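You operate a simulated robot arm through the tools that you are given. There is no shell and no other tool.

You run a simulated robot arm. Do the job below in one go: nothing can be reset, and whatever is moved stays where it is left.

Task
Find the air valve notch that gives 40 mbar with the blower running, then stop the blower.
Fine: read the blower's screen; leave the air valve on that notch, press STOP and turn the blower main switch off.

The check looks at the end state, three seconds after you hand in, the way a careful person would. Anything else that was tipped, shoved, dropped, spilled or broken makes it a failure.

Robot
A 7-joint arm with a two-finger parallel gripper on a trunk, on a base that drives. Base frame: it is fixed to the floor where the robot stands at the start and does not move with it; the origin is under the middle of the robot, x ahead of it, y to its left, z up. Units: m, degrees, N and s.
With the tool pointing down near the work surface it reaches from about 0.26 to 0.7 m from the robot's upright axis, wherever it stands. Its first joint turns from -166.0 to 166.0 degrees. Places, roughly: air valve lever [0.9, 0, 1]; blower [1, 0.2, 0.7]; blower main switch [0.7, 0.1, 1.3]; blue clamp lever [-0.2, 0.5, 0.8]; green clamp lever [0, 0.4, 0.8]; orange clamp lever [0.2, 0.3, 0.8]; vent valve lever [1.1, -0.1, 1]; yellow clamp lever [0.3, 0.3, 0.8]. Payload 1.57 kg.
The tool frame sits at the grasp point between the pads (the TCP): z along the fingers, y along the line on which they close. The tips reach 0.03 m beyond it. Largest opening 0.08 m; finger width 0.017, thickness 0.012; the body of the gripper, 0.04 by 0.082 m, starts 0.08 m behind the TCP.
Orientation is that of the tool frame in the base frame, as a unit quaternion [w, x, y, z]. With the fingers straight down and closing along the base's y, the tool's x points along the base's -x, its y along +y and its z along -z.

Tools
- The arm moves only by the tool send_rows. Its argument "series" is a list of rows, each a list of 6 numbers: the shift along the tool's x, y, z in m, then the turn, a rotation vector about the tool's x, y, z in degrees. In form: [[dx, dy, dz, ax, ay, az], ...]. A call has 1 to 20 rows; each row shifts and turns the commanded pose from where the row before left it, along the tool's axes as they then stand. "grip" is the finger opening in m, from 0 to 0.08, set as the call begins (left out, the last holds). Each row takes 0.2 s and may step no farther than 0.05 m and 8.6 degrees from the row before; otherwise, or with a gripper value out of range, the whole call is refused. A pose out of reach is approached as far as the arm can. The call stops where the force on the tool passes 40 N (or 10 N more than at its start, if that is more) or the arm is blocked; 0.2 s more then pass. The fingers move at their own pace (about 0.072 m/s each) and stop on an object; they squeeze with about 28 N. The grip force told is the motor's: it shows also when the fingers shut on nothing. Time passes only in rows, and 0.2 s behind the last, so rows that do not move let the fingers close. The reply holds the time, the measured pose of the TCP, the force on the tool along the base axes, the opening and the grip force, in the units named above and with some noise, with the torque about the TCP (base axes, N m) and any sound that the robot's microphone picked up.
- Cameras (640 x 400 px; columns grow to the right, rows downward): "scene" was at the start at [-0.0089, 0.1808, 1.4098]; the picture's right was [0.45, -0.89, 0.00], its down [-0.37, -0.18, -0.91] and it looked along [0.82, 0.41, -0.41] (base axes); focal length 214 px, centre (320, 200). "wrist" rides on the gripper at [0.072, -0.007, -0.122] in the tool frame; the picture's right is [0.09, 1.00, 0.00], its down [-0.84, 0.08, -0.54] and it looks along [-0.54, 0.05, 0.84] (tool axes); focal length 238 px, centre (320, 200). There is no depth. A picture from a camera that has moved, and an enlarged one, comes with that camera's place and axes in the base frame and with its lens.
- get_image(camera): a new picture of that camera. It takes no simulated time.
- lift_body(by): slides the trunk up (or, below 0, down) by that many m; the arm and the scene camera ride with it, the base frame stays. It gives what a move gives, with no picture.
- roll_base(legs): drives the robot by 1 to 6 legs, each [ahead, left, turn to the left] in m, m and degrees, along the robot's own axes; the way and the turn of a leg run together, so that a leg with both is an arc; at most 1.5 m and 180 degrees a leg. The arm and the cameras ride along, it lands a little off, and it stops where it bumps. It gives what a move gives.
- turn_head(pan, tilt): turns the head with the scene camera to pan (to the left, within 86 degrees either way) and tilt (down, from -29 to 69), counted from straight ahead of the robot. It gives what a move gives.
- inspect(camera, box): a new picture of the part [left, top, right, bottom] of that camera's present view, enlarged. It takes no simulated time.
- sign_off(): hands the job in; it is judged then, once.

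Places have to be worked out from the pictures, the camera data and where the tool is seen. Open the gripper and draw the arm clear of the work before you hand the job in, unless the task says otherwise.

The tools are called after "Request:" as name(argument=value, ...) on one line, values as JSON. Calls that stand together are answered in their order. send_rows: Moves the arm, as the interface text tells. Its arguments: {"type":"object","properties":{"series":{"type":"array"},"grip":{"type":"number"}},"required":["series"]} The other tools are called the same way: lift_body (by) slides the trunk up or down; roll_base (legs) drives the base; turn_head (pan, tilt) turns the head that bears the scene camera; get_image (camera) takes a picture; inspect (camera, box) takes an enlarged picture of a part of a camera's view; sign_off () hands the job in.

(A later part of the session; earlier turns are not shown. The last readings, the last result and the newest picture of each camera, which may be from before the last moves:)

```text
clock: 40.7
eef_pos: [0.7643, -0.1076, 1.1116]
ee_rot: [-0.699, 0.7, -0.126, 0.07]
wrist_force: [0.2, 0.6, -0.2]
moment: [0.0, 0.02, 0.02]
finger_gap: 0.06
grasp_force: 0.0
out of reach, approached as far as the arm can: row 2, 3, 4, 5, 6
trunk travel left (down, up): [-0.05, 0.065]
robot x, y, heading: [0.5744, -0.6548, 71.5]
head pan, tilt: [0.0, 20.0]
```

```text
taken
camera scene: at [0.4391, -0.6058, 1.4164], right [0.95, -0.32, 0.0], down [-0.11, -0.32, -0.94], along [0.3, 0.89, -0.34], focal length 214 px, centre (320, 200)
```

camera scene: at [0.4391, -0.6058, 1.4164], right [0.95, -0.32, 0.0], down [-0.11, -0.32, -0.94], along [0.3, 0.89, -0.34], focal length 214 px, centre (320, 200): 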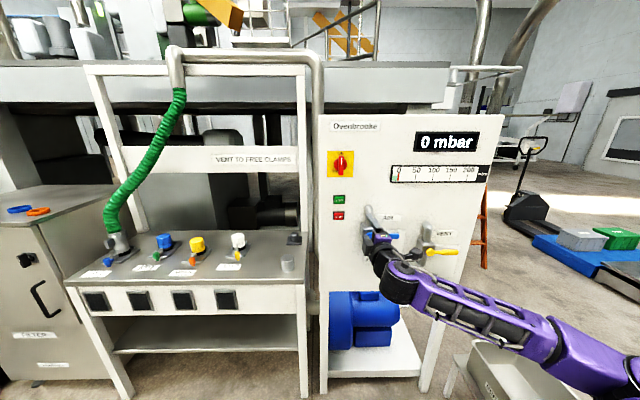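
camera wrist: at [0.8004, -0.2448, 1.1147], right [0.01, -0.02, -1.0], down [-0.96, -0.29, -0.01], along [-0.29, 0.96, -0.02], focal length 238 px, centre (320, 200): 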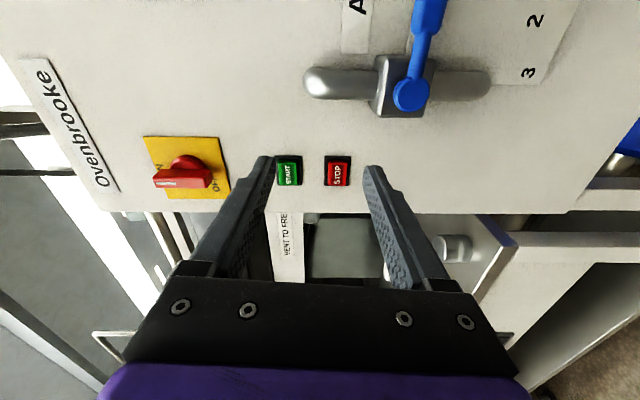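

The arm swung its elbow round and lags behind the commanded pose (e 0.76, z 1.11 measured). I hold still for a moment to see where it settles.

Request:
send_rows(series=[[0, 0, 0, 0, 0, 0], [0, 0, 0, 0, 0, 0], [0, 0, 0, 0, 0, 0]])

Request:
get_image(camera="wrist")

Request:
get_image(camera="scene")

```text
clock: 41.5
eef_pos: [0.764, -0.1077, 1.1103]
ee_rot: [-0.699, 0.701, -0.126, 0.069]
wrist_force: [0.6, 0.7, 0.2]
moment: [-0.01, -0.01, 0.0]
finger_gap: 0.0599
grasp_force: 0.2
trunk travel left (down, up): [-0.05, 0.065]
robot x, y, heading: [0.5717, -0.6529, 71.5]
head pan, tilt: [0.0, 20.0]
```

```text
taken
camera wrist: at [0.8004, -0.2448, 1.1146], right [0.01, -0.02, -1.0], down [-0.96, -0.29, 0.0], along [-0.29, 0.96, -0.02], focal length 238 px, centre (320, 200)
```

wrist: 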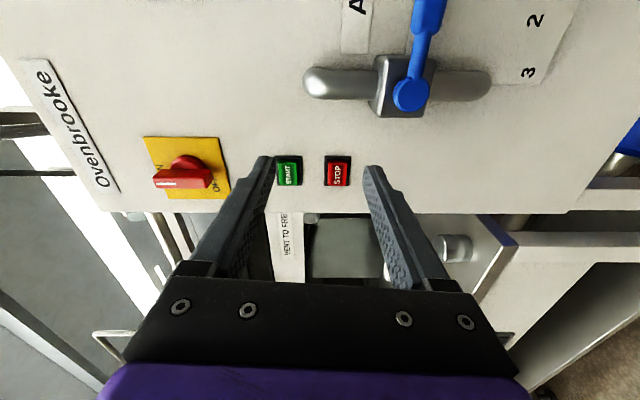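

```text
taken
camera scene: at [0.4391, -0.6058, 1.4164], right [0.95, -0.32, 0.0], down [-0.11, -0.32, -0.94], along [0.3, 0.89, -0.34], focal length 214 px, centre (320, 200)
```

scene: 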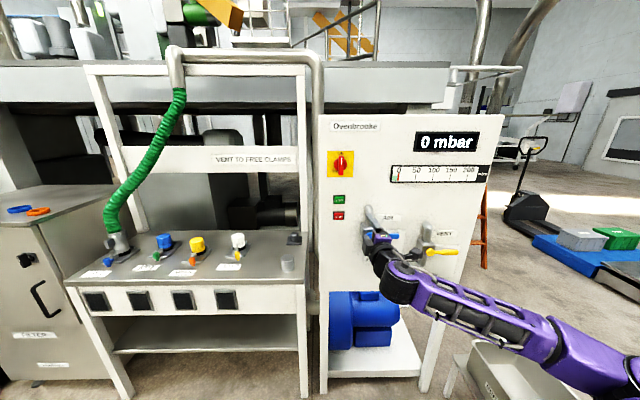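

It settled about 10 cm short, slightly rotated (about 3° yaw and 4.5° roll). I fix the orientation and then go down in small steps, watching for reach limits.

Request:
send_rows(series=[[0, 0, 0, 0.95, 2.73, -4.53], [0, 0.02, 0, 0, 0, 0], [0, 0.02, 0, 0, 0, 0], [0, 0.02, 0, 0, 0, 0], [0, 0.02, 0, 0, 0, 0], [0, 0, 0, 0, 0, 0]])

Request:
get_image(camera="scene")

```text
clock: 42.9
eef_pos: [0.7673, -0.1112, 1.1199]
ee_rot: [0.705, -0.695, 0.114, -0.08]
wrist_force: [0.6, 1.0, -0.5]
moment: [-0.01, 0.0, 0.01]
finger_gap: 0.06
grasp_force: 0.1
out of reach, approached as far as the arm can: row 1, 2, 3, 4, 5
trunk travel left (down, up): [-0.05, 0.065]
robot x, y, heading: [0.5706, -0.6483, 71.4]
head pan, tilt: [0.0, 20.0]
```

```text
taken
camera scene: at [0.4391, -0.6058, 1.4164], right [0.95, -0.32, 0.0], down [-0.11, -0.32, -0.94], along [0.3, 0.89, -0.34], focal length 214 px, centre (320, 200)
```

scene: 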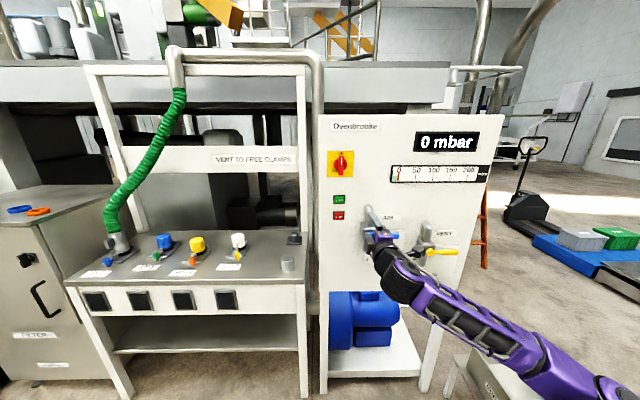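

Every small move is now flagged out of reach, so the arm is in a poor elbow-low configuration. I retrace: pull back a little, roll back +90°, and go up and left toward where the arm was comfortable.

Request:
send_rows(series=[[0, 0, 0, 0, 0, 8.5], [0, 0, 0, 0, 0, 8.5], [0, 0, 0, 0, 0, 8.5], [0, 0, 0, 0, 0, 8.5], [0, 0, 0, 0, 0, 8.5], [0, 0, 0, 0, 0, 0]])

Request:
get_image(camera="scene")

```text
clock: 44.3
eef_pos: [0.7685, -0.1118, 1.1198]
ee_rot: [0.687, -0.605, 0.359, 0.181]
wrist_force: [-1.0, -0.6, -0.3]
moment: [0.01, 0.02, 0.0]
finger_gap: 0.0601
grasp_force: 0.0
trunk travel left (down, up): [-0.05, 0.065]
robot x, y, heading: [0.5731, -0.6526, 71.3]
head pan, tilt: [0.0, 20.0]
```

```text
taken
camera scene: at [0.4391, -0.6058, 1.4164], right [0.95, -0.32, 0.0], down [-0.11, -0.32, -0.94], along [0.3, 0.89, -0.34], focal length 214 px, centre (320, 200)
```

scene: 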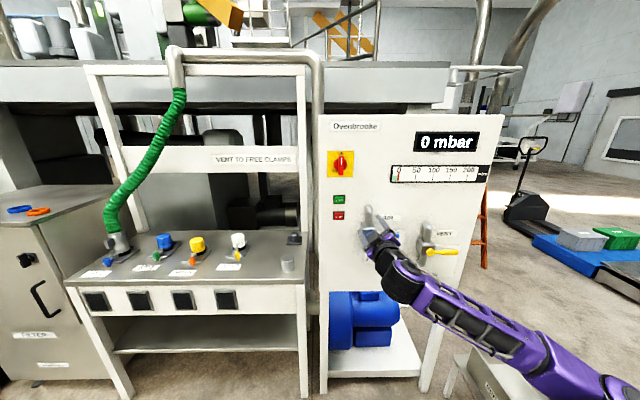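

Rolling back works without reach problems. I finish the roll back to 0° and then go up and left towards the earlier comfortable pose.

Request:
send_rows(series=[[0, 0, 0, 0, 0, 8.5], [0, 0, 0, 0, 0, 8.5], [0, 0, 0, 0, 0, 8.5], [0, 0, 0, 0, 0, 8.5], [0, 0, 0, 0, 0, 8.5], [0, 0, 0, 0, 0, 5], [0, 0, 0, 0, 0, 0]])

Request:
get_image(camera="scene")

```text
clock: 45.9
eef_pos: [0.7683, -0.1098, 1.1196]
ee_rot: [0.556, -0.411, 0.572, 0.442]
wrist_force: [-0.3, 0.4, -0.2]
moment: [0.0, 0.02, -0.04]
finger_gap: 0.0599
grasp_force: 0.0
trunk travel left (down, up): [-0.05, 0.065]
robot x, y, heading: [0.5754, -0.6532, 71.4]
head pan, tilt: [0.0, 20.0]
```

```text
taken
camera scene: at [0.4391, -0.6058, 1.4164], right [0.95, -0.32, 0.0], down [-0.11, -0.32, -0.94], along [0.3, 0.89, -0.34], focal length 214 px, centre (320, 200)
```

scene: 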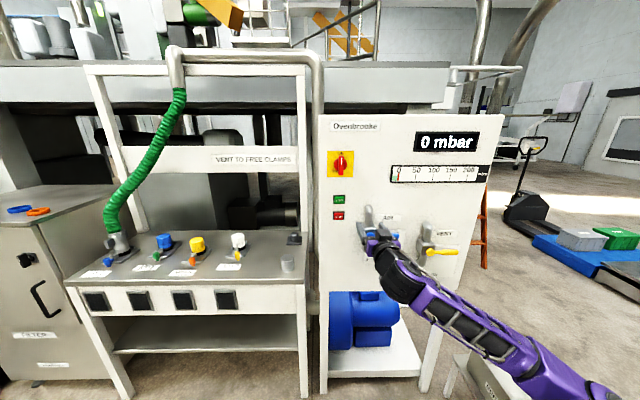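

Back at roll ≈0°. I test a small move right and down in this configuration to see whether it is usable.

Request:
send_rows(series=[[0.015, -0.015, 0, 0, 0, 0], [0.015, -0.015, 0, 0, 0, 0], [0, 0, 0, 0, 0, 0]])

```text
clock: 46.7
eef_pos: [0.7977, -0.1188, 1.0893]
ee_rot: [0.553, -0.414, 0.572, 0.442]
wrist_force: [0.5, 0.8, -0.1]
moment: [-0.01, -0.02, 0.02]
finger_gap: 0.0602
grasp_force: 0.1
trunk travel left (down, up): [-0.05, 0.065]
robot x, y, heading: [0.5699, -0.6529, 71.6]
head pan, tilt: [0.0, 20.0]
```

At roll 0° the arm moves freely here, so I'll use closed fingers to push the lever down from above instead of gripping it. I square the tool to the panel and close the fingers, then look.

Request:
send_rows(series=[[0, 0, 0, 3.13, 0.08, -2.74], [0, -0.03, 0, 0, 0, 0], [0, -0.03, 0, 0, 0, 0], [0, -0.015, 0, 0, 0, 0], [0, 0, 0, 0, 0, 0]], grip=0.0)

Request:
get_image(camera="wrist")

Request:
get_image(camera="scene")

```text
clock: 47.9
eef_pos: [0.8799, -0.151, 1.1027]
ee_rot: [0.577, -0.41, 0.574, 0.413]
wrist_force: [-0.5, 0.8, -0.2]
moment: [-0.01, -0.01, -0.04]
finger_gap: 0.0
grasp_force: 21.5
out of reach, approached as far as the arm can: row 1
trunk travel left (down, up): [-0.05, 0.065]
robot x, y, heading: [0.5701, -0.6518, 71.5]
head pan, tilt: [0.0, 20.0]
```

```text
taken
camera wrist: at [0.8466, -0.2669, 1.0316], right [-0.94, 0.32, -0.09], down [-0.25, -0.49, 0.83], along [0.22, 0.81, 0.55], focal length 238 px, centre (320, 200)
```

wrist: 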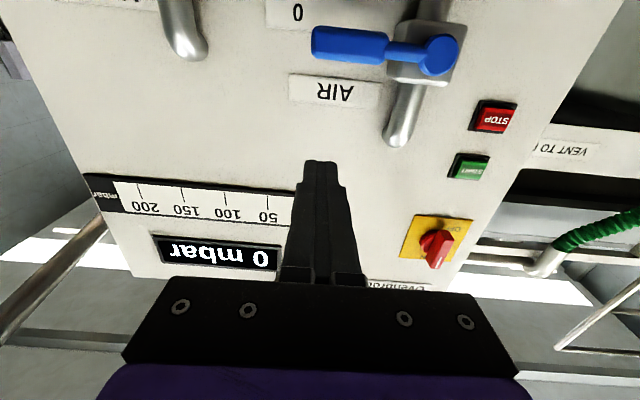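

```text
taken
camera scene: at [0.4391, -0.6058, 1.4164], right [0.95, -0.32, 0.0], down [-0.11, -0.32, -0.94], along [0.3, 0.89, -0.34], focal length 214 px, centre (320, 200)
```

scene: 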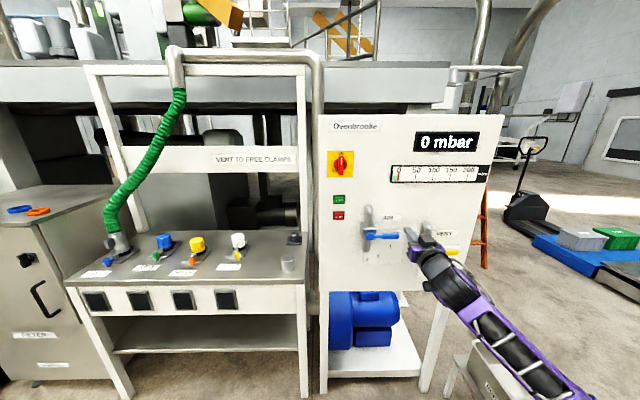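

The tool is now square to the panel at e ≈ 0.88, z ≈ 1.10, and the scene camera sees the air lever clearly and squarely. I zoom in on it for an accurate measurement.

Request:
inspect(camera="scene", box=[350, 195, 460, 265])

Request:
inspect(camera="wrist", box=[250, 0, 490, 150])

```text
5.71 times, centred on (405, 230) of scene
camera zoom: at [0.4391, -0.6058, 1.4164], right [0.95, -0.32, 0.0], down [-0.11, -0.32, -0.94], along [0.3, 0.89, -0.34], focal length 1226 px, centre (-166, 29)
```

zoom: 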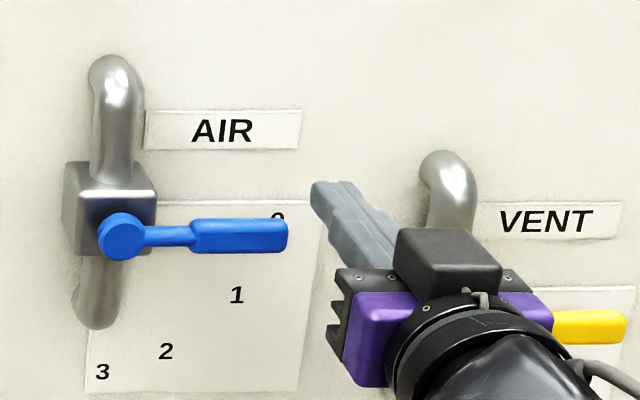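

```text
2.67 times, centred on (370, 75) of wrist
camera zoom: at [0.8466, -0.2669, 1.0316], right [-0.94, 0.32, -0.09], down [-0.25, -0.49, 0.83], along [0.22, 0.81, 0.55], focal length 636 px, centre (187, 533)
```

zoom: 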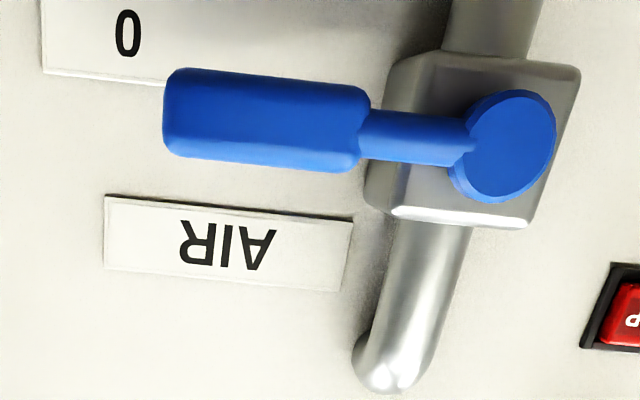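

Triangulated: hub at e 0.790, n 0.247, z 1.031; handle spans radius 44–106 mm, exactly horizontal at notch 0. I bring the closed fingertips in just above the handle (e 0.87, z 1.07, tips at n 0.27).

Request:
send_rows(series=[[0.02, 0.012, 0.03, 0, 0, 0], [0.013, 0, 0.035, 0, 0, 0], [0, 0, 0.0375, 0, 0, 0], [0, 0, 0, 0, 0, 0]])

Request:
inspect(camera="scene", box=[350, 195, 460, 265])

Request:
get_image(camera="wrist")

```text
clock: 48.9
eef_pos: [0.8981, -0.0477, 1.072]
ee_rot: [0.577, -0.41, 0.573, 0.413]
wrist_force: [0.7, -0.5, -0.2]
moment: [0.02, 0.01, -0.01]
finger_gap: 0.0002
grasp_force: 21.3
trunk travel left (down, up): [-0.05, 0.065]
robot x, y, heading: [0.5738, -0.651, 71.5]
head pan, tilt: [0.0, 20.0]
```

```text
5.71 times, centred on (405, 230) of scene
camera zoom: at [0.4391, -0.6057, 1.4164], right [0.95, -0.32, 0.0], down [-0.11, -0.32, -0.94], along [0.3, 0.89, -0.34], focal length 1226 px, centre (-166, 29)
```

zoom: 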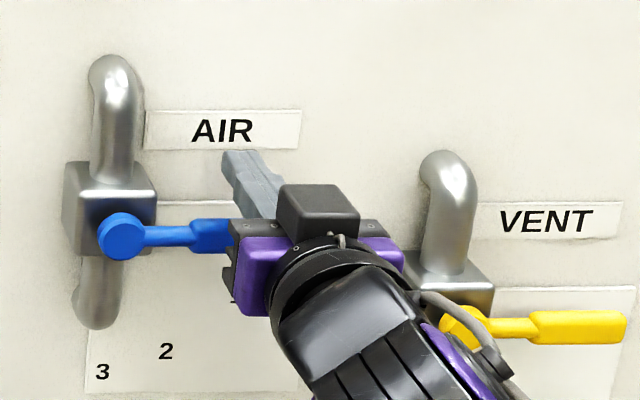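

```text
taken
camera wrist: at [0.8657, -0.1644, 1.0004], right [-0.94, 0.32, -0.09], down [-0.25, -0.49, 0.83], along [0.22, 0.81, 0.55], focal length 238 px, centre (320, 200)
```

wrist: 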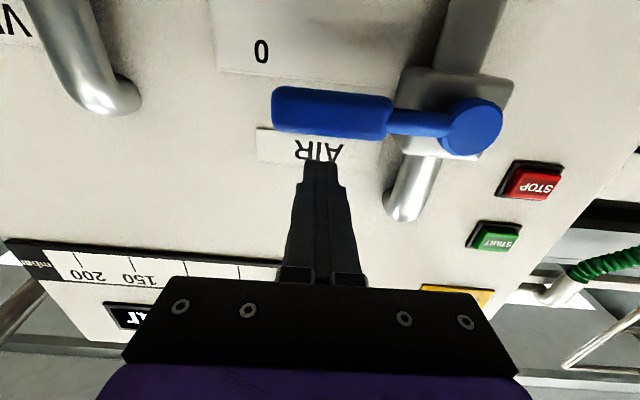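

The fingertip sits above the handle, clear of everything. I push straight down about 6 cm in small steps, which should swing the lever about 30° to notch 1.

Request:
send_rows(series=[[0.012, 0, 0, 0, 0, 0], [0.01, 0, 0, 0, 0, 0], [0.008, 0, 0, 0, 0, 0], [0.008, 0, 0, 0, 0, 0], [0.008, 0, 0, 0, 0, 0], [0.006, 0, 0, 0, 0, 0], [0.006, 0, 0, 0, 0, 0], [0, 0, 0, 0, 0, 0]])

Request:
get_image(camera="scene")

Request:
inspect(camera="scene", box=[350, 195, 460, 265])

Request:
get_image(camera="wrist")

```text
clock: 50.7
eef_pos: [0.9239, -0.0571, 1.0404]
ee_rot: [0.574, -0.413, 0.574, 0.414]
wrist_force: [0.0, -0.6, 0.4]
moment: [0.0, 0.01, -0.02]
finger_gap: 0.0
grasp_force: 20.9
out of reach, approached as far as the arm can: row 2, 3, 4, 5, 6, 7
trunk travel left (down, up): [-0.05, 0.065]
robot x, y, heading: [0.5712, -0.6534, 71.3]
head pan, tilt: [0.0, 20.0]
```

```text
taken
camera scene: at [0.4391, -0.6059, 1.4164], right [0.95, -0.32, 0.0], down [-0.11, -0.32, -0.94], along [0.3, 0.89, -0.34], focal length 214 px, centre (320, 200)
```

scene: 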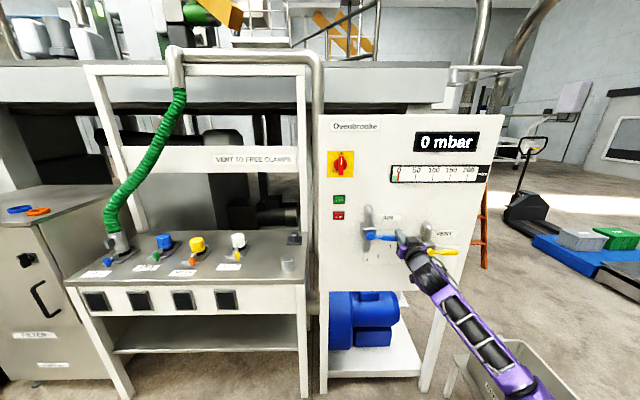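

```text
5.71 times, centred on (405, 230) of scene
camera zoom: at [0.4391, -0.6059, 1.4164], right [0.95, -0.32, 0.0], down [-0.11, -0.32, -0.94], along [0.3, 0.89, -0.34], focal length 1226 px, centre (-166, 29)
```

zoom: 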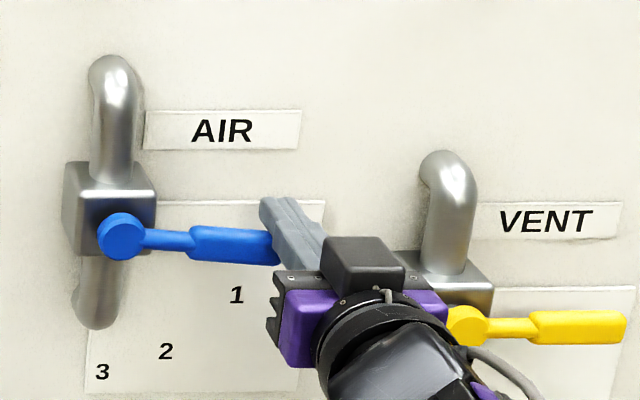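

```text
taken
camera wrist: at [0.8918, -0.1748, 0.969], right [-0.94, 0.32, -0.09], down [-0.25, -0.49, 0.84], along [0.22, 0.81, 0.54], focal length 238 px, centre (320, 200)
```

wrist: 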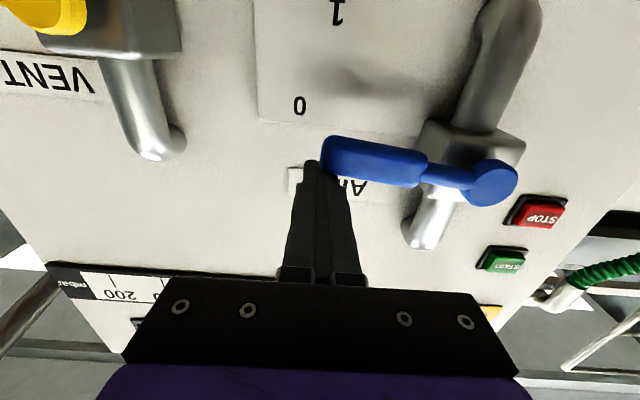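

The arm hit a wrist limit: a horizontal tool this low and close is out of reach, so the finger drifted right and the lever moved only a few degrees. A downward-pitched tool should be comfortable here, so I lift off, back away and pitch the tool down 45°.

Request:
send_rows(series=[[-0.015, 0, 0, 0, 0, 0], [-0.015, 0, 0, 0, 0, 0], [0, 0, -0.04, 0, 0, 0], [0, 0, -0.04, 0, 0, 0], [0, 0, -0.04, 0, 0, 0], [-0.02, 0.01, 0, 0, 8.5, 0], [-0.02, 0.01, 0, 0, 8.5, 0], [-0.02, 0.01, 0, 0, 8.5, 0], [-0.02, 0, 0, 0, 8.5, 0], [0, 0, 0, 0, 8.5, 0], [0, 0, 0, 0, 2.5, 0], [0, 0, 0, 0, 0, 0]])

Request:
get_image(camera="scene")

Request:
get_image(camera="wrist")

```text
clock: 53.3
eef_pos: [0.8612, -0.1454, 1.1455]
ee_rot: [0.313, -0.536, 0.751, 0.224]
wrist_force: [0.9, -1.3, 0.8]
moment: [0.01, 0.0, -0.01]
finger_gap: 0.0
grasp_force: 20.8
trunk travel left (down, up): [-0.05, 0.065]
robot x, y, heading: [0.5704, -0.6544, 71.7]
head pan, tilt: [0.0, 20.0]
```

```text
taken
camera scene: at [0.4391, -0.6058, 1.4164], right [0.95, -0.32, 0.0], down [-0.11, -0.32, -0.94], along [0.3, 0.89, -0.34], focal length 214 px, centre (320, 200)
```

scene: 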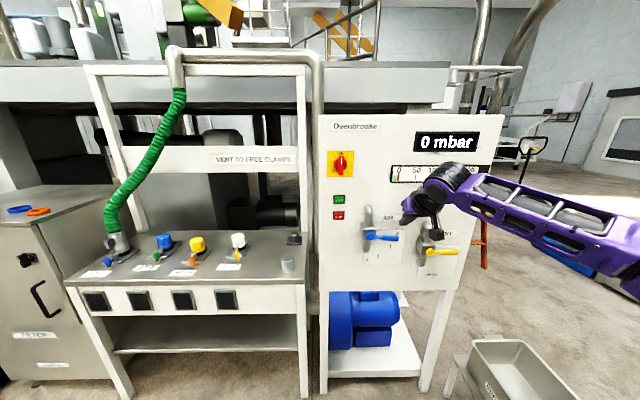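

```text
taken
camera wrist: at [0.8229, -0.2765, 1.1814], right [-0.96, 0.26, -0.06], down [-0.01, 0.22, 0.98], along [0.27, 0.94, -0.21], focal length 238 px, centre (320, 200)
```

wrist: 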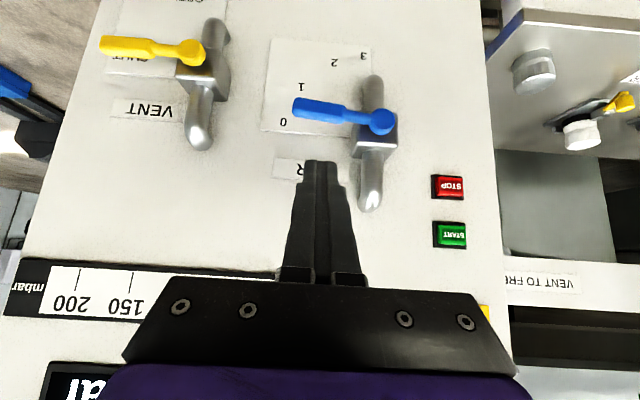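

Now the tool is pitched 45° down with the elbow comfortably up at the right, and no reach problems. I zoom in on the lever and display.

Request:
inspect(camera="scene", box=[350, 195, 460, 265])

Request:
inspect(camera="wrist", box=[250, 20, 430, 140])

```text
5.71 times, centred on (405, 230) of scene
camera zoom: at [0.4391, -0.6058, 1.4164], right [0.95, -0.32, 0.0], down [-0.11, -0.32, -0.94], along [0.3, 0.89, -0.34], focal length 1226 px, centre (-166, 29)
```

zoom: 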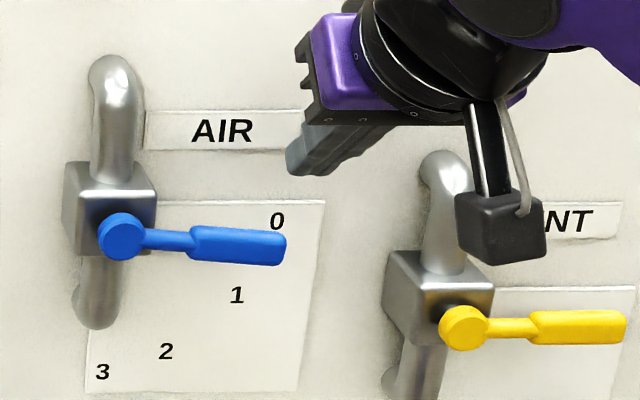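

```text
3.33 times, centred on (340, 80) of wrist
camera zoom: at [0.8229, -0.2765, 1.1814], right [-0.96, 0.26, -0.06], down [-0.01, 0.22, 0.98], along [0.27, 0.94, -0.21], focal length 794 px, centre (253, 600)
```

zoom: 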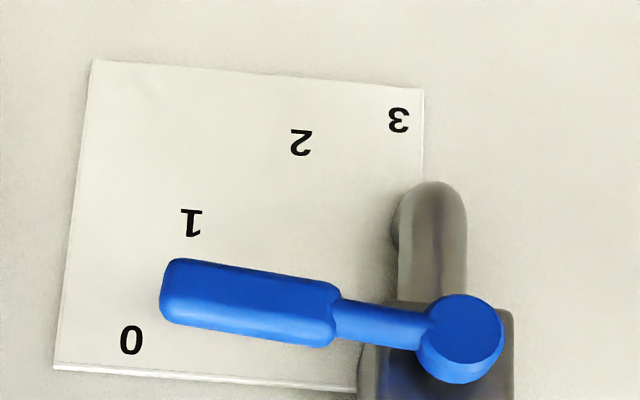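

The lever has stayed about 5° below horizontal with 0 mbar, so it's friction-held. With the tool pitched 45°, I bring the fingertip to just above the handle (e 0.864, n 0.235, z 1.09).

Request:
send_rows(series=[[-0.0098, 0, 0.0362, 0, 0, 0], [-0.0098, 0, 0.0362, 0, 0, 0], [-0.0098, 0, 0.0362, 0, 0, 0], [0, 0, 0, 0, 0, 0]])

Request:
inspect(camera="scene", box=[350, 195, 460, 265])

Request:
get_image(camera="wrist")

```text
clock: 54.3
eef_pos: [0.8923, -0.0516, 1.0908]
ee_rot: [0.314, -0.535, 0.751, 0.225]
wrist_force: [0.0, 0.2, 0.5]
moment: [0.01, 0.03, 0.02]
finger_gap: 0.0001
grasp_force: 21.2
trunk travel left (down, up): [-0.05, 0.065]
robot x, y, heading: [0.5736, -0.6517, 71.4]
head pan, tilt: [0.0, 20.0]
```

```text
5.71 times, centred on (405, 230) of scene
camera zoom: at [0.4391, -0.6057, 1.4164], right [0.95, -0.32, 0.0], down [-0.11, -0.32, -0.94], along [0.3, 0.89, -0.34], focal length 1226 px, centre (-166, 29)
```

zoom: 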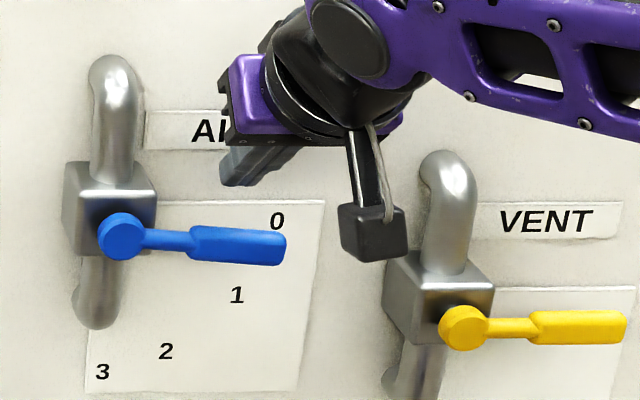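

```text
taken
camera wrist: at [0.853, -0.1842, 1.1247], right [-0.96, 0.26, -0.06], down [-0.01, 0.22, 0.98], along [0.27, 0.94, -0.21], focal length 238 px, centre (320, 200)
```

wrist: 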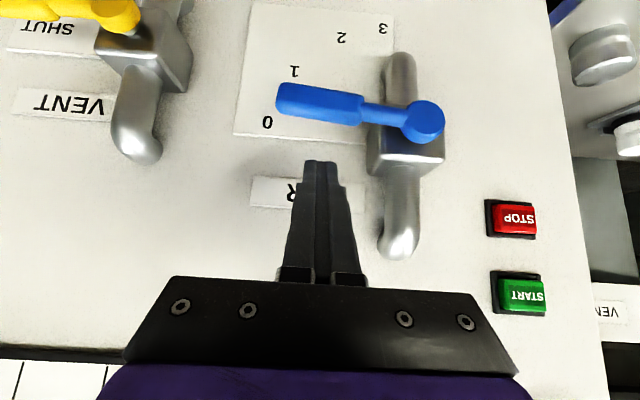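

The tip is right above the handle and the hanging wrist camera is clear of the vent valve. I push straight down about 5.5 cm to swing the lever to roughly 30°.

Request:
send_rows(series=[[0.0065, 0, 0.00645, 0, 0, 0], [0.0065, 0, 0.00645, 0, 0, 0], [0.0065, 0, 0.00645, 0, 0, 0], [0.0065, 0, 0.00645, 0, 0, 0], [0.0065, 0, 0.00645, 0, 0, 0], [0.0065, 0, 0.00645, 0, 0, 0], [0, 0, 0, 0, 0, 0]])

Request:
get_image(camera="scene")

Request:
inspect(camera="scene", box=[350, 195, 460, 265])

Request:
get_image(camera="wrist")

```text
clock: 55.9
eef_pos: [0.8935, -0.0537, 1.035]
ee_rot: [0.313, -0.537, 0.75, 0.226]
wrist_force: [0.5, 0.1, -0.7]
moment: [-0.02, 0.01, 0.02]
finger_gap: 0.0
grasp_force: 21.7
trunk travel left (down, up): [-0.05, 0.065]
robot x, y, heading: [0.5752, -0.6517, 71.3]
head pan, tilt: [0.0, 20.0]
```

```text
taken
camera scene: at [0.4391, -0.6058, 1.4164], right [0.95, -0.32, 0.0], down [-0.11, -0.32, -0.94], along [0.3, 0.89, -0.34], focal length 214 px, centre (320, 200)
```

scene: 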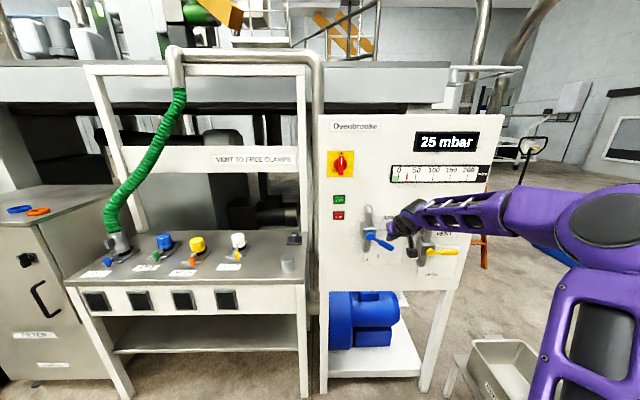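

```text
5.71 times, centred on (405, 230) of scene
camera zoom: at [0.4391, -0.6058, 1.4164], right [0.95, -0.32, 0.0], down [-0.11, -0.32, -0.94], along [0.3, 0.89, -0.34], focal length 1226 px, centre (-166, 29)
```

zoom: 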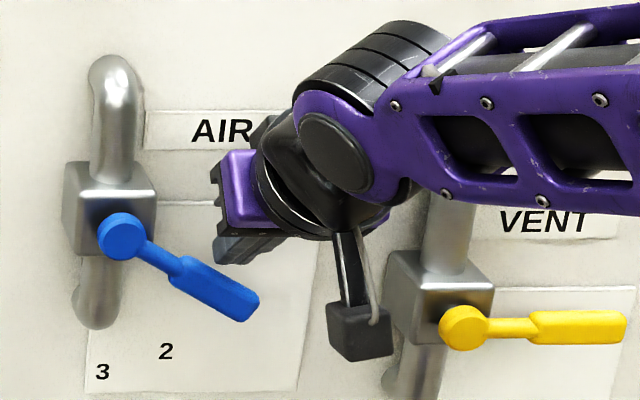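

```text
taken
camera wrist: at [0.8546, -0.1849, 1.0695], right [-0.96, 0.26, -0.06], down [-0.01, 0.22, 0.98], along [0.27, 0.94, -0.21], focal length 238 px, centre (320, 200)
```

wrist: 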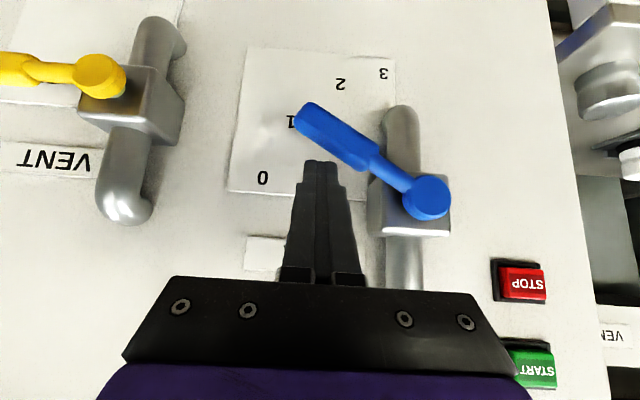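

The display now reads 25 mbar with the lever about 29° down, pointing at "1". I wait a moment and re-read to be sure the value is settled.

Request:
send_rows(series=[[0, 0, 0, 0, 0, 0], [0, 0, 0, 0, 0, 0], [0, 0, 0, 0, 0, 0], [0, 0, 0, 0, 0, 0], [0, 0, 0, 0, 0, 0], [0, 0, 0, 0, 0, 0], [0, 0, 0, 0, 0, 0], [0, 0, 0, 0, 0, 0], [0, 0, 0, 0, 0, 0], [0, 0, 0, 0, 0, 0]])

Request:
inspect(camera="scene", box=[320, 110, 510, 210])

Request:
inspect(camera="scene", box=[350, 205, 400, 260])

```text
clock: 58.1
eef_pos: [0.8919, -0.0523, 1.0346]
ee_rot: [0.313, -0.536, 0.751, 0.225]
wrist_force: [0.1, 0.2, 0.2]
moment: [0.03, 0.03, -0.01]
finger_gap: 0.0001
grasp_force: 21.6
trunk travel left (down, up): [-0.05, 0.065]
robot x, y, heading: [0.5715, -0.6541, 71.7]
head pan, tilt: [0.0, 20.0]
```

```text
3.37 times, centred on (415, 160) of scene
camera zoom: at [0.4391, -0.6058, 1.4164], right [0.95, -0.32, 0.0], down [-0.11, -0.32, -0.94], along [0.3, 0.89, -0.34], focal length 722 px, centre (0, 335)
```

zoom: 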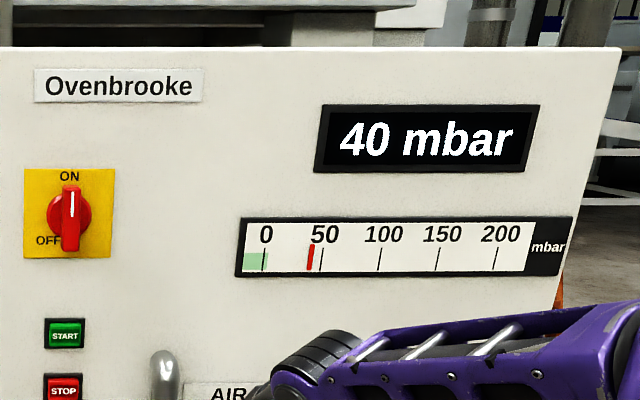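

```text
7.27 times, centred on (375, 232) of scene
camera zoom: at [0.4391, -0.6058, 1.4164], right [0.95, -0.32, 0.0], down [-0.11, -0.32, -0.94], along [0.3, 0.89, -0.34], focal length 1560 px, centre (-80, -36)
```

zoom: 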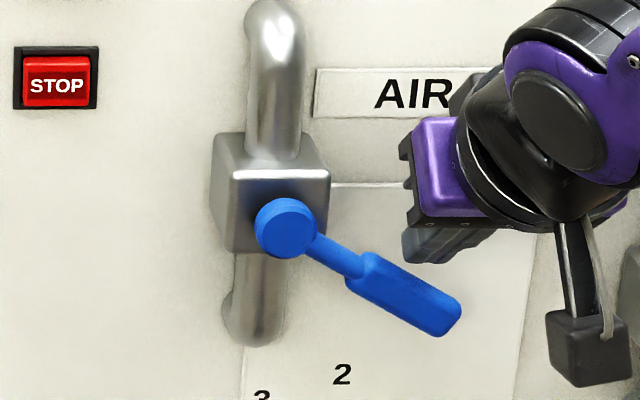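

The pressure ramps: it now reads 40 mbar. I wait some more to tell whether 40 is the steady value or just passing through.

Request:
send_rows(series=[[0, 0, 0, 0, 0, 0], [0, 0, 0, 0, 0, 0], [0, 0, 0, 0, 0, 0], [0, 0, 0, 0, 0, 0], [0, 0, 0, 0, 0, 0], [0, 0, 0, 0, 0, 0], [0, 0, 0, 0, 0, 0], [0, 0, 0, 0, 0, 0], [0, 0, 0, 0, 0, 0], [0, 0, 0, 0, 0, 0], [0, 0, 0, 0, 0, 0], [0, 0, 0, 0, 0, 0], [0, 0, 0, 0, 0, 0], [0, 0, 0, 0, 0, 0], [0, 0, 0, 0, 0, 0], [0, 0, 0, 0, 0, 0], [0, 0, 0, 0, 0, 0], [0, 0, 0, 0, 0, 0], [0, 0, 0, 0, 0, 0], [0, 0, 0, 0, 0, 0]])

Request:
inspect(camera="scene", box=[320, 110, 510, 210])

```text
clock: 62.3
eef_pos: [0.8926, -0.0534, 1.0349]
ee_rot: [0.314, -0.536, 0.751, 0.225]
wrist_force: [0.0, -0.6, 0.2]
moment: [0.01, 0.01, 0.0]
finger_gap: 0.0001
grasp_force: 21.5
trunk travel left (down, up): [-0.05, 0.065]
robot x, y, heading: [0.5757, -0.6532, 71.2]
head pan, tilt: [0.0, 20.0]
```

```text
3.37 times, centred on (415, 160) of scene
camera zoom: at [0.4391, -0.6058, 1.4164], right [0.95, -0.32, 0.0], down [-0.11, -0.32, -0.94], along [0.3, 0.89, -0.34], focal length 722 px, centre (0, 335)
```

zoom: 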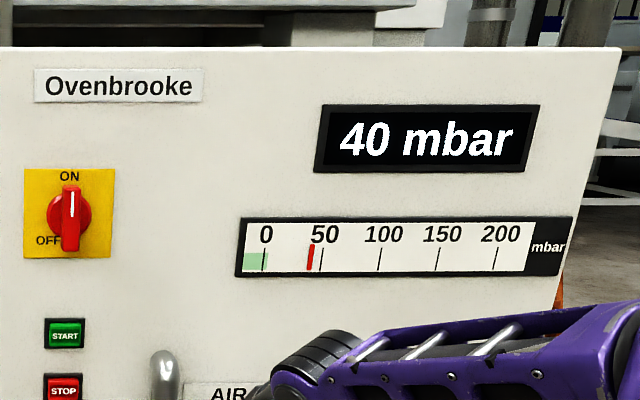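

40 mbar holds steady at notch 1. I take a close wrist view to check how exactly the lever sits (I measure about −29° from the scene view).

Request:
inspect(camera="wrist", box=[230, 40, 470, 240])

Request:
inspect(camera="scene", box=[365, 222, 397, 256])

```text
2.00 times, centred on (350, 140) of wrist
camera zoom: at [0.8547, -0.1849, 1.0698], right [-0.96, 0.26, -0.06], down [-0.01, 0.22, 0.98], along [0.27, 0.94, -0.21], focal length 477 px, centre (260, 320)
```

zoom: 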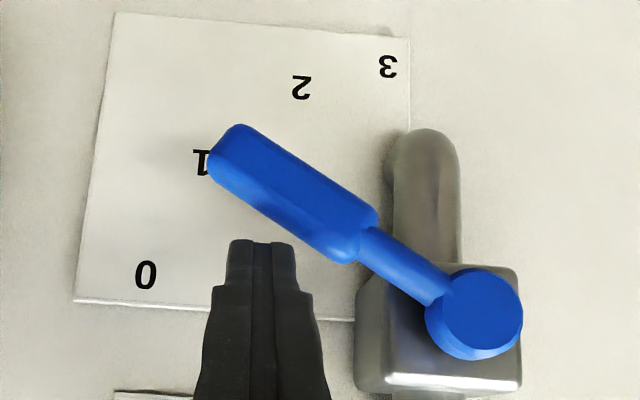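

```text
11.76 times, centred on (381, 239) of scene
camera zoom: at [0.4391, -0.6058, 1.4164], right [0.95, -0.32, 0.0], down [-0.11, -0.32, -0.94], along [0.3, 0.89, -0.34], focal length 2523 px, centre (-398, -259)
```

zoom: 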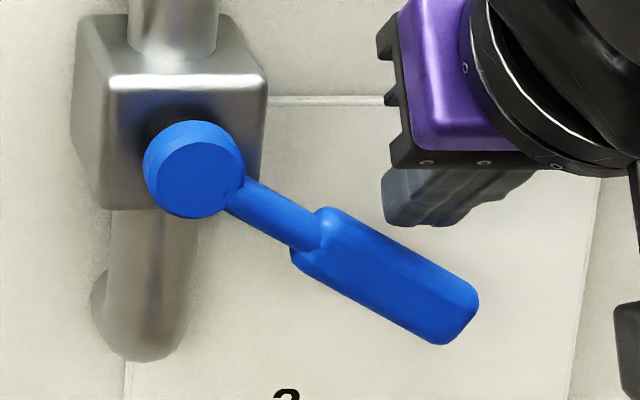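

The lever sits right at about 30° (notch 1), the finger carries no load, and 40 mbar is steady, so notch 1 is the answer. I retract along the tool axis away from the lever and then shift left in front of the STOP button column.

Request:
send_rows(series=[[0, 0, -0.03, 0, 0, 0], [0, 0, -0.045, 0, 0, 0], [0, 0, -0.045, 0, 0, 0], [0, 0, -0.015, 0, 0, 0], [0, 0, 0, 0, 0, 0]])

Request:
send_rows(series=[[0, 0.03, 0, 0, 0, 0], [0, 0.03, 0, 0, 0, 0], [0, 0.03, 0, 0, 0, 0], [0, 0.03, 0, 0, 0, 0], [0, 0.03, 0, 0, 0, 0], [0, 0.03, 0, 0, 0, 0], [0, 0, 0, 0, 0, 0]])

Request:
get_image(camera="scene")

Request:
get_image(camera="wrist")

Request:
inspect(camera="scene", box=[350, 195, 460, 265])

```text
clock: 63.5
eef_pos: [0.8642, -0.1431, 1.1282]
ee_rot: [0.314, -0.536, 0.751, 0.224]
wrist_force: [0.3, 0.7, 0.1]
moment: [-0.03, 0.0, -0.02]
finger_gap: 0.0001
grasp_force: 21.3
trunk travel left (down, up): [-0.05, 0.065]
robot x, y, heading: [0.5752, -0.655, 71.6]
head pan, tilt: [0.0, 20.0]
```

```text
clock: 65.1
eef_pos: [0.691, -0.0845, 1.131]
ee_rot: [0.313, -0.536, 0.751, 0.225]
wrist_force: [-0.1, 0.1, -0.1]
moment: [-0.02, 0.02, -0.06]
finger_gap: 0.0002
grasp_force: 21.1
trunk travel left (down, up): [-0.05, 0.065]
robot x, y, heading: [0.5722, -0.6559, 71.4]
head pan, tilt: [0.0, 20.0]
```

```text
taken
camera scene: at [0.439, -0.6057, 1.4164], right [0.95, -0.32, 0.0], down [-0.11, -0.32, -0.94], along [0.3, 0.89, -0.34], focal length 214 px, centre (320, 200)
```

scene: 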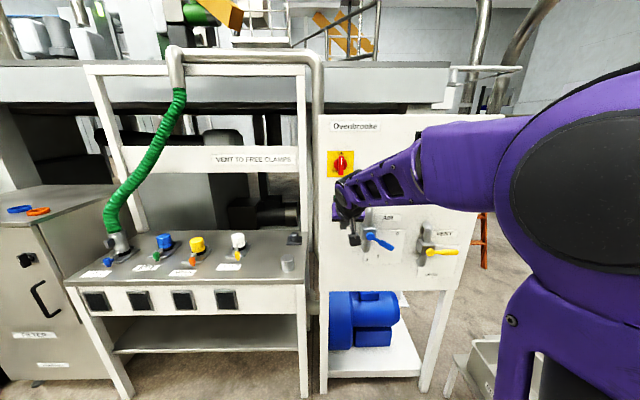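

```text
taken
camera wrist: at [0.6528, -0.2156, 1.166], right [-0.96, 0.26, -0.06], down [-0.01, 0.22, 0.98], along [0.27, 0.94, -0.21], focal length 238 px, centre (320, 200)
```

wrist: 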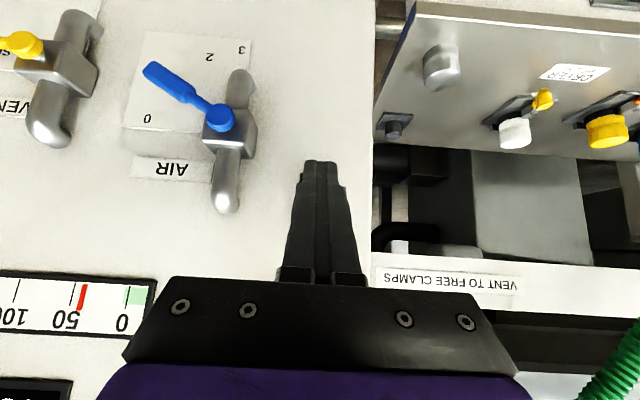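

```text
5.71 times, centred on (405, 230) of scene
camera zoom: at [0.439, -0.6057, 1.4164], right [0.95, -0.32, 0.0], down [-0.11, -0.32, -0.94], along [0.3, 0.89, -0.34], focal length 1226 px, centre (-166, 29)
```

zoom: 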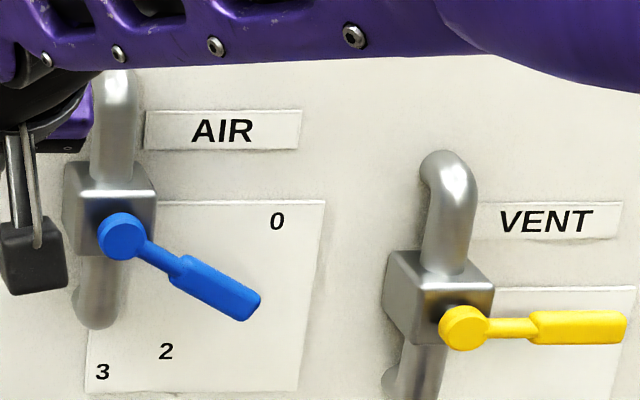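

The lever stayed on notch 1. I now move the pitched fingertip in front of STOP (front edge aimed at z ≈ 1.084, about 2 cm short of the button).

Request:
send_rows(series=[[-0.0145, 0, 0.026, 0, 0, 0], [-0.0145, 0, 0.026, 0, 0, 0], [-0.0145, 0, 0.026, 0, 0, 0], [-0.0144, 0, 0.026, 0, 0, 0], [0, 0, 0, 0, 0, 0]])

Request:
inspect(camera="scene", box=[310, 170, 410, 250])

Request:
get_image(camera="wrist")

```text
clock: 66.3
eef_pos: [0.7289, 0.0242, 1.1003]
ee_rot: [0.314, -0.536, 0.751, 0.224]
wrist_force: [-0.4, -1.1, 0.0]
moment: [0.01, 0.01, -0.02]
finger_gap: 0.0
grasp_force: 20.6
trunk travel left (down, up): [-0.05, 0.065]
robot x, y, heading: [0.5708, -0.6518, 71.5]
head pan, tilt: [0.0, 20.0]
```

```text
5.00 times, centred on (360, 210) of scene
camera zoom: at [0.4391, -0.6056, 1.4164], right [0.95, -0.32, 0.0], down [-0.11, -0.32, -0.94], along [0.3, 0.89, -0.34], focal length 1072 px, centre (120, 150)
```

zoom: 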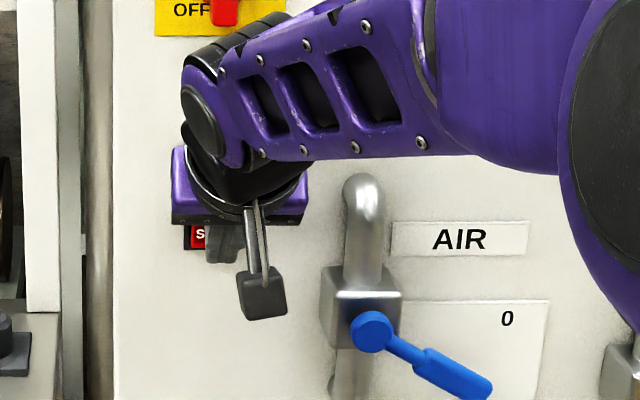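

```text
taken
camera wrist: at [0.6907, -0.1083, 1.1342], right [-0.96, 0.26, -0.07], down [-0.01, 0.22, 0.98], along [0.27, 0.94, -0.21], focal length 238 px, centre (320, 200)
```

wrist: 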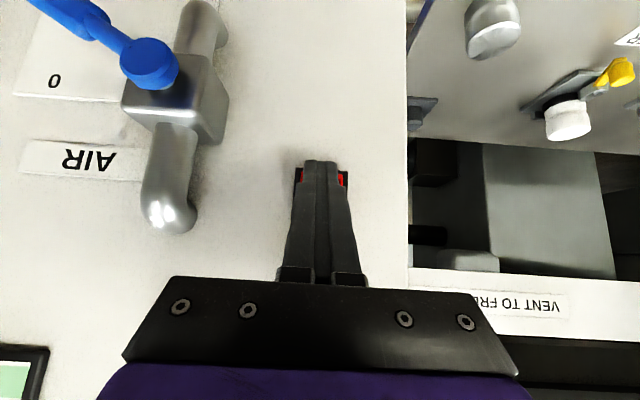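

The fingertip covers STOP, with red visible on both sides. I press straight in toward the panel in small steps.

Request:
send_rows(series=[[-0.0056, 0, 0.0057, 0, 0, 0], [-0.0042, 0, 0.0043, 0, 0, 0], [-0.0028, 0, 0.0028, 0, 0, 0], [-0.0021, 0, 0.0021, 0, 0, 0], [-0.0021, 0, 0.0021, 0, 0, 0], [-0.0021, 0, 0.0021, 0, 0, 0]])

Request:
get_image(camera="scene")

Request:
get_image(camera="wrist")

```text
clock: 67.7
eef_pos: [0.7362, 0.0442, 1.0983]
ee_rot: [0.312, -0.537, 0.752, 0.222]
wrist_force: [-13.0, -31.4, -3.3]
moment: [-0.51, 0.33, 0.05]
finger_gap: 0.0001
grasp_force: 21.5
trunk travel left (down, up): [-0.05, 0.065]
robot x, y, heading: [0.5721, -0.6533, 71.3]
head pan, tilt: [0.0, 20.0]
heard: click
```

```text
taken
camera scene: at [0.4378, -0.6091, 1.4164], right [0.95, -0.32, 0.0], down [-0.11, -0.32, -0.94], along [0.3, 0.89, -0.34], focal length 214 px, centre (320, 200)
```

scene: 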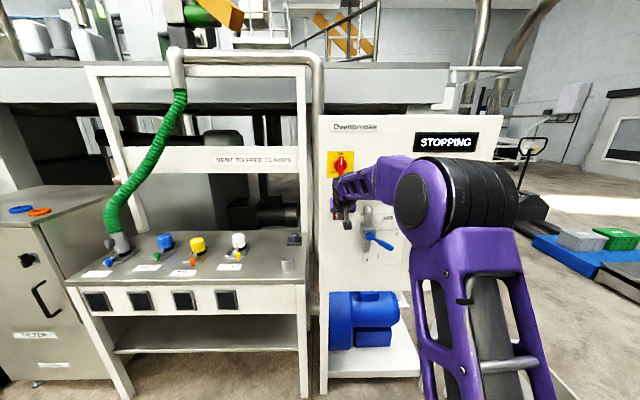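

```text
taken
camera wrist: at [0.6983, -0.0868, 1.1338], right [-0.96, 0.26, -0.07], down [-0.01, 0.22, 0.98], along [0.27, 0.94, -0.21], focal length 238 px, centre (320, 200)
```

wrist: 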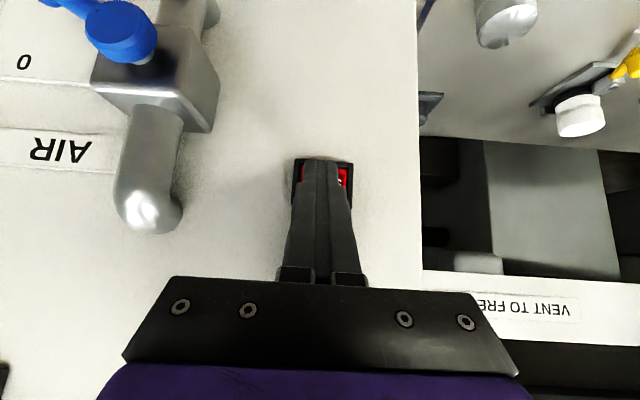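

STOP clicked and the screen shows STOPPING. I back off from the button and wait for the rundown to finish before touching the main switch.

Request:
send_rows(series=[[0.014, 0, -0.0142, 0, 0, 0], [0.028, 0, -0.0284, 0, 0, 0], [0.028, 0, -0.0284, 0, 0, 0], [0.021, 0, -0.0213, 0, 0, 0], [0, 0, 0, 0, 0, 0], [0, 0, 0, 0, 0, 0], [0, 0, 0, 0, 0, 0], [0, 0, 0, 0, 0, 0]])

Request:
get_image(camera="scene")

Request:
inspect(camera="scene", box=[320, 110, 510, 210])

```text
clock: 69.5
eef_pos: [0.6933, -0.0746, 1.0979]
ee_rot: [0.315, -0.535, 0.751, 0.225]
wrist_force: [-0.4, 0.0, 0.0]
moment: [-0.01, 0.0, 0.02]
finger_gap: 0.0
grasp_force: 21.5
trunk travel left (down, up): [-0.05, 0.065]
robot x, y, heading: [0.5729, -0.6561, 71.2]
head pan, tilt: [0.0, 20.0]
```

```text
taken
camera scene: at [0.4391, -0.6058, 1.4164], right [0.95, -0.32, 0.0], down [-0.11, -0.32, -0.94], along [0.3, 0.89, -0.34], focal length 214 px, centre (320, 200)
```

scene: 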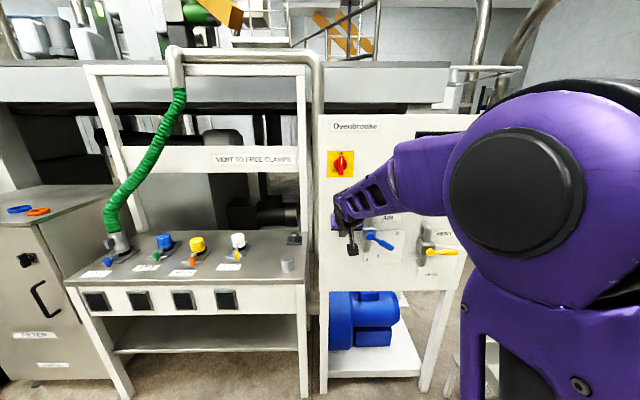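

```text
3.37 times, centred on (415, 160) of scene
camera zoom: at [0.4391, -0.6058, 1.4164], right [0.95, -0.32, 0.0], down [-0.11, -0.32, -0.94], along [0.3, 0.89, -0.34], focal length 722 px, centre (0, 335)
```

zoom: 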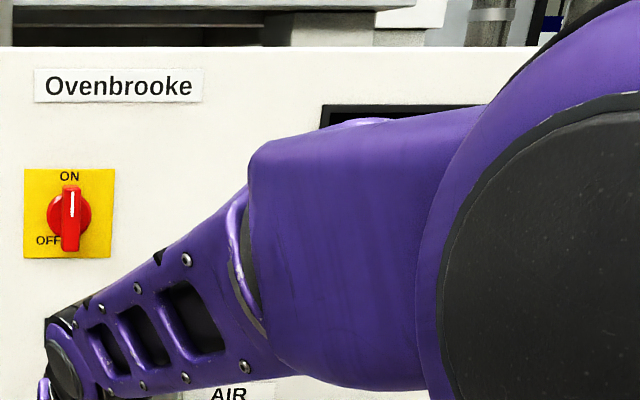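

The display is hidden by the arm at the moment. I raise the tool to the knob height, open the fingers and level the tool, then read the screen again.

Request:
send_rows(series=[[-0.032, 0, -0.0316, 0, 0, 0], [-0.032, 0, -0.0316, 0, 0, 0], [-0.032, 0, -0.0316, 0, 0, 0], [-0.032, 0, -0.0316, 0, 0, 0], [0, 0, 0, 0, -7.4, 0], [0, 0, 0, 0, -7.4, 0], [0, 0, 0, 0, -7.4, 0], [0, 0, 0, 0, -7.4, 0], [0, 0, 0, 0, -7.4, 0], [0, 0, 0.02, 0, -7.4, 0], [0, 0, 0, 0, 0, 0]], grip=0.06)

Request:
get_image(camera="scene")

Request:
get_image(camera="wrist")

```text
clock: 71.9
eef_pos: [0.7114, -0.0574, 1.2719]
ee_rot: [0.553, -0.424, 0.61, 0.377]
wrist_force: [0.1, -0.9, -1.0]
moment: [-0.03, -0.01, -0.03]
finger_gap: 0.06
grasp_force: 0.1
out of reach, approached as far as the arm can: row 9
trunk travel left (down, up): [-0.05, 0.065]
robot x, y, heading: [0.5676, -0.6539, 71.2]
head pan, tilt: [0.0, 20.0]
```

```text
taken
camera scene: at [0.4392, -0.6056, 1.4164], right [0.95, -0.32, 0.0], down [-0.11, -0.32, -0.94], along [0.3, 0.89, -0.34], focal length 214 px, centre (320, 200)
```

scene: 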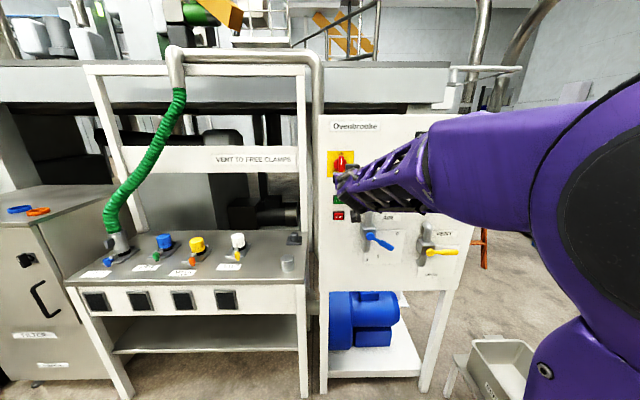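

```text
taken
camera wrist: at [0.672, -0.1802, 1.2141], right [-0.93, 0.35, -0.1], down [-0.24, -0.39, 0.89], along [0.27, 0.85, 0.45], focal length 238 px, centre (320, 200)
```

wrist: 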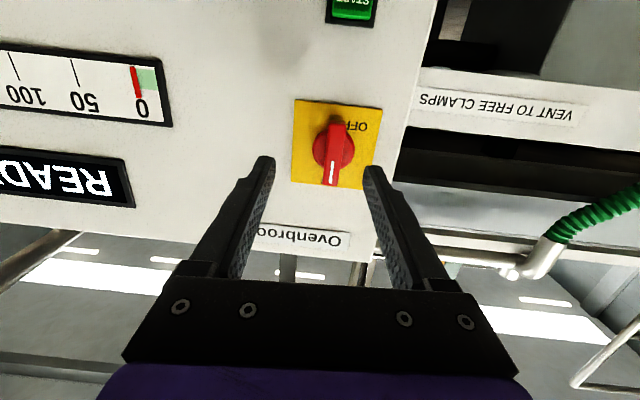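

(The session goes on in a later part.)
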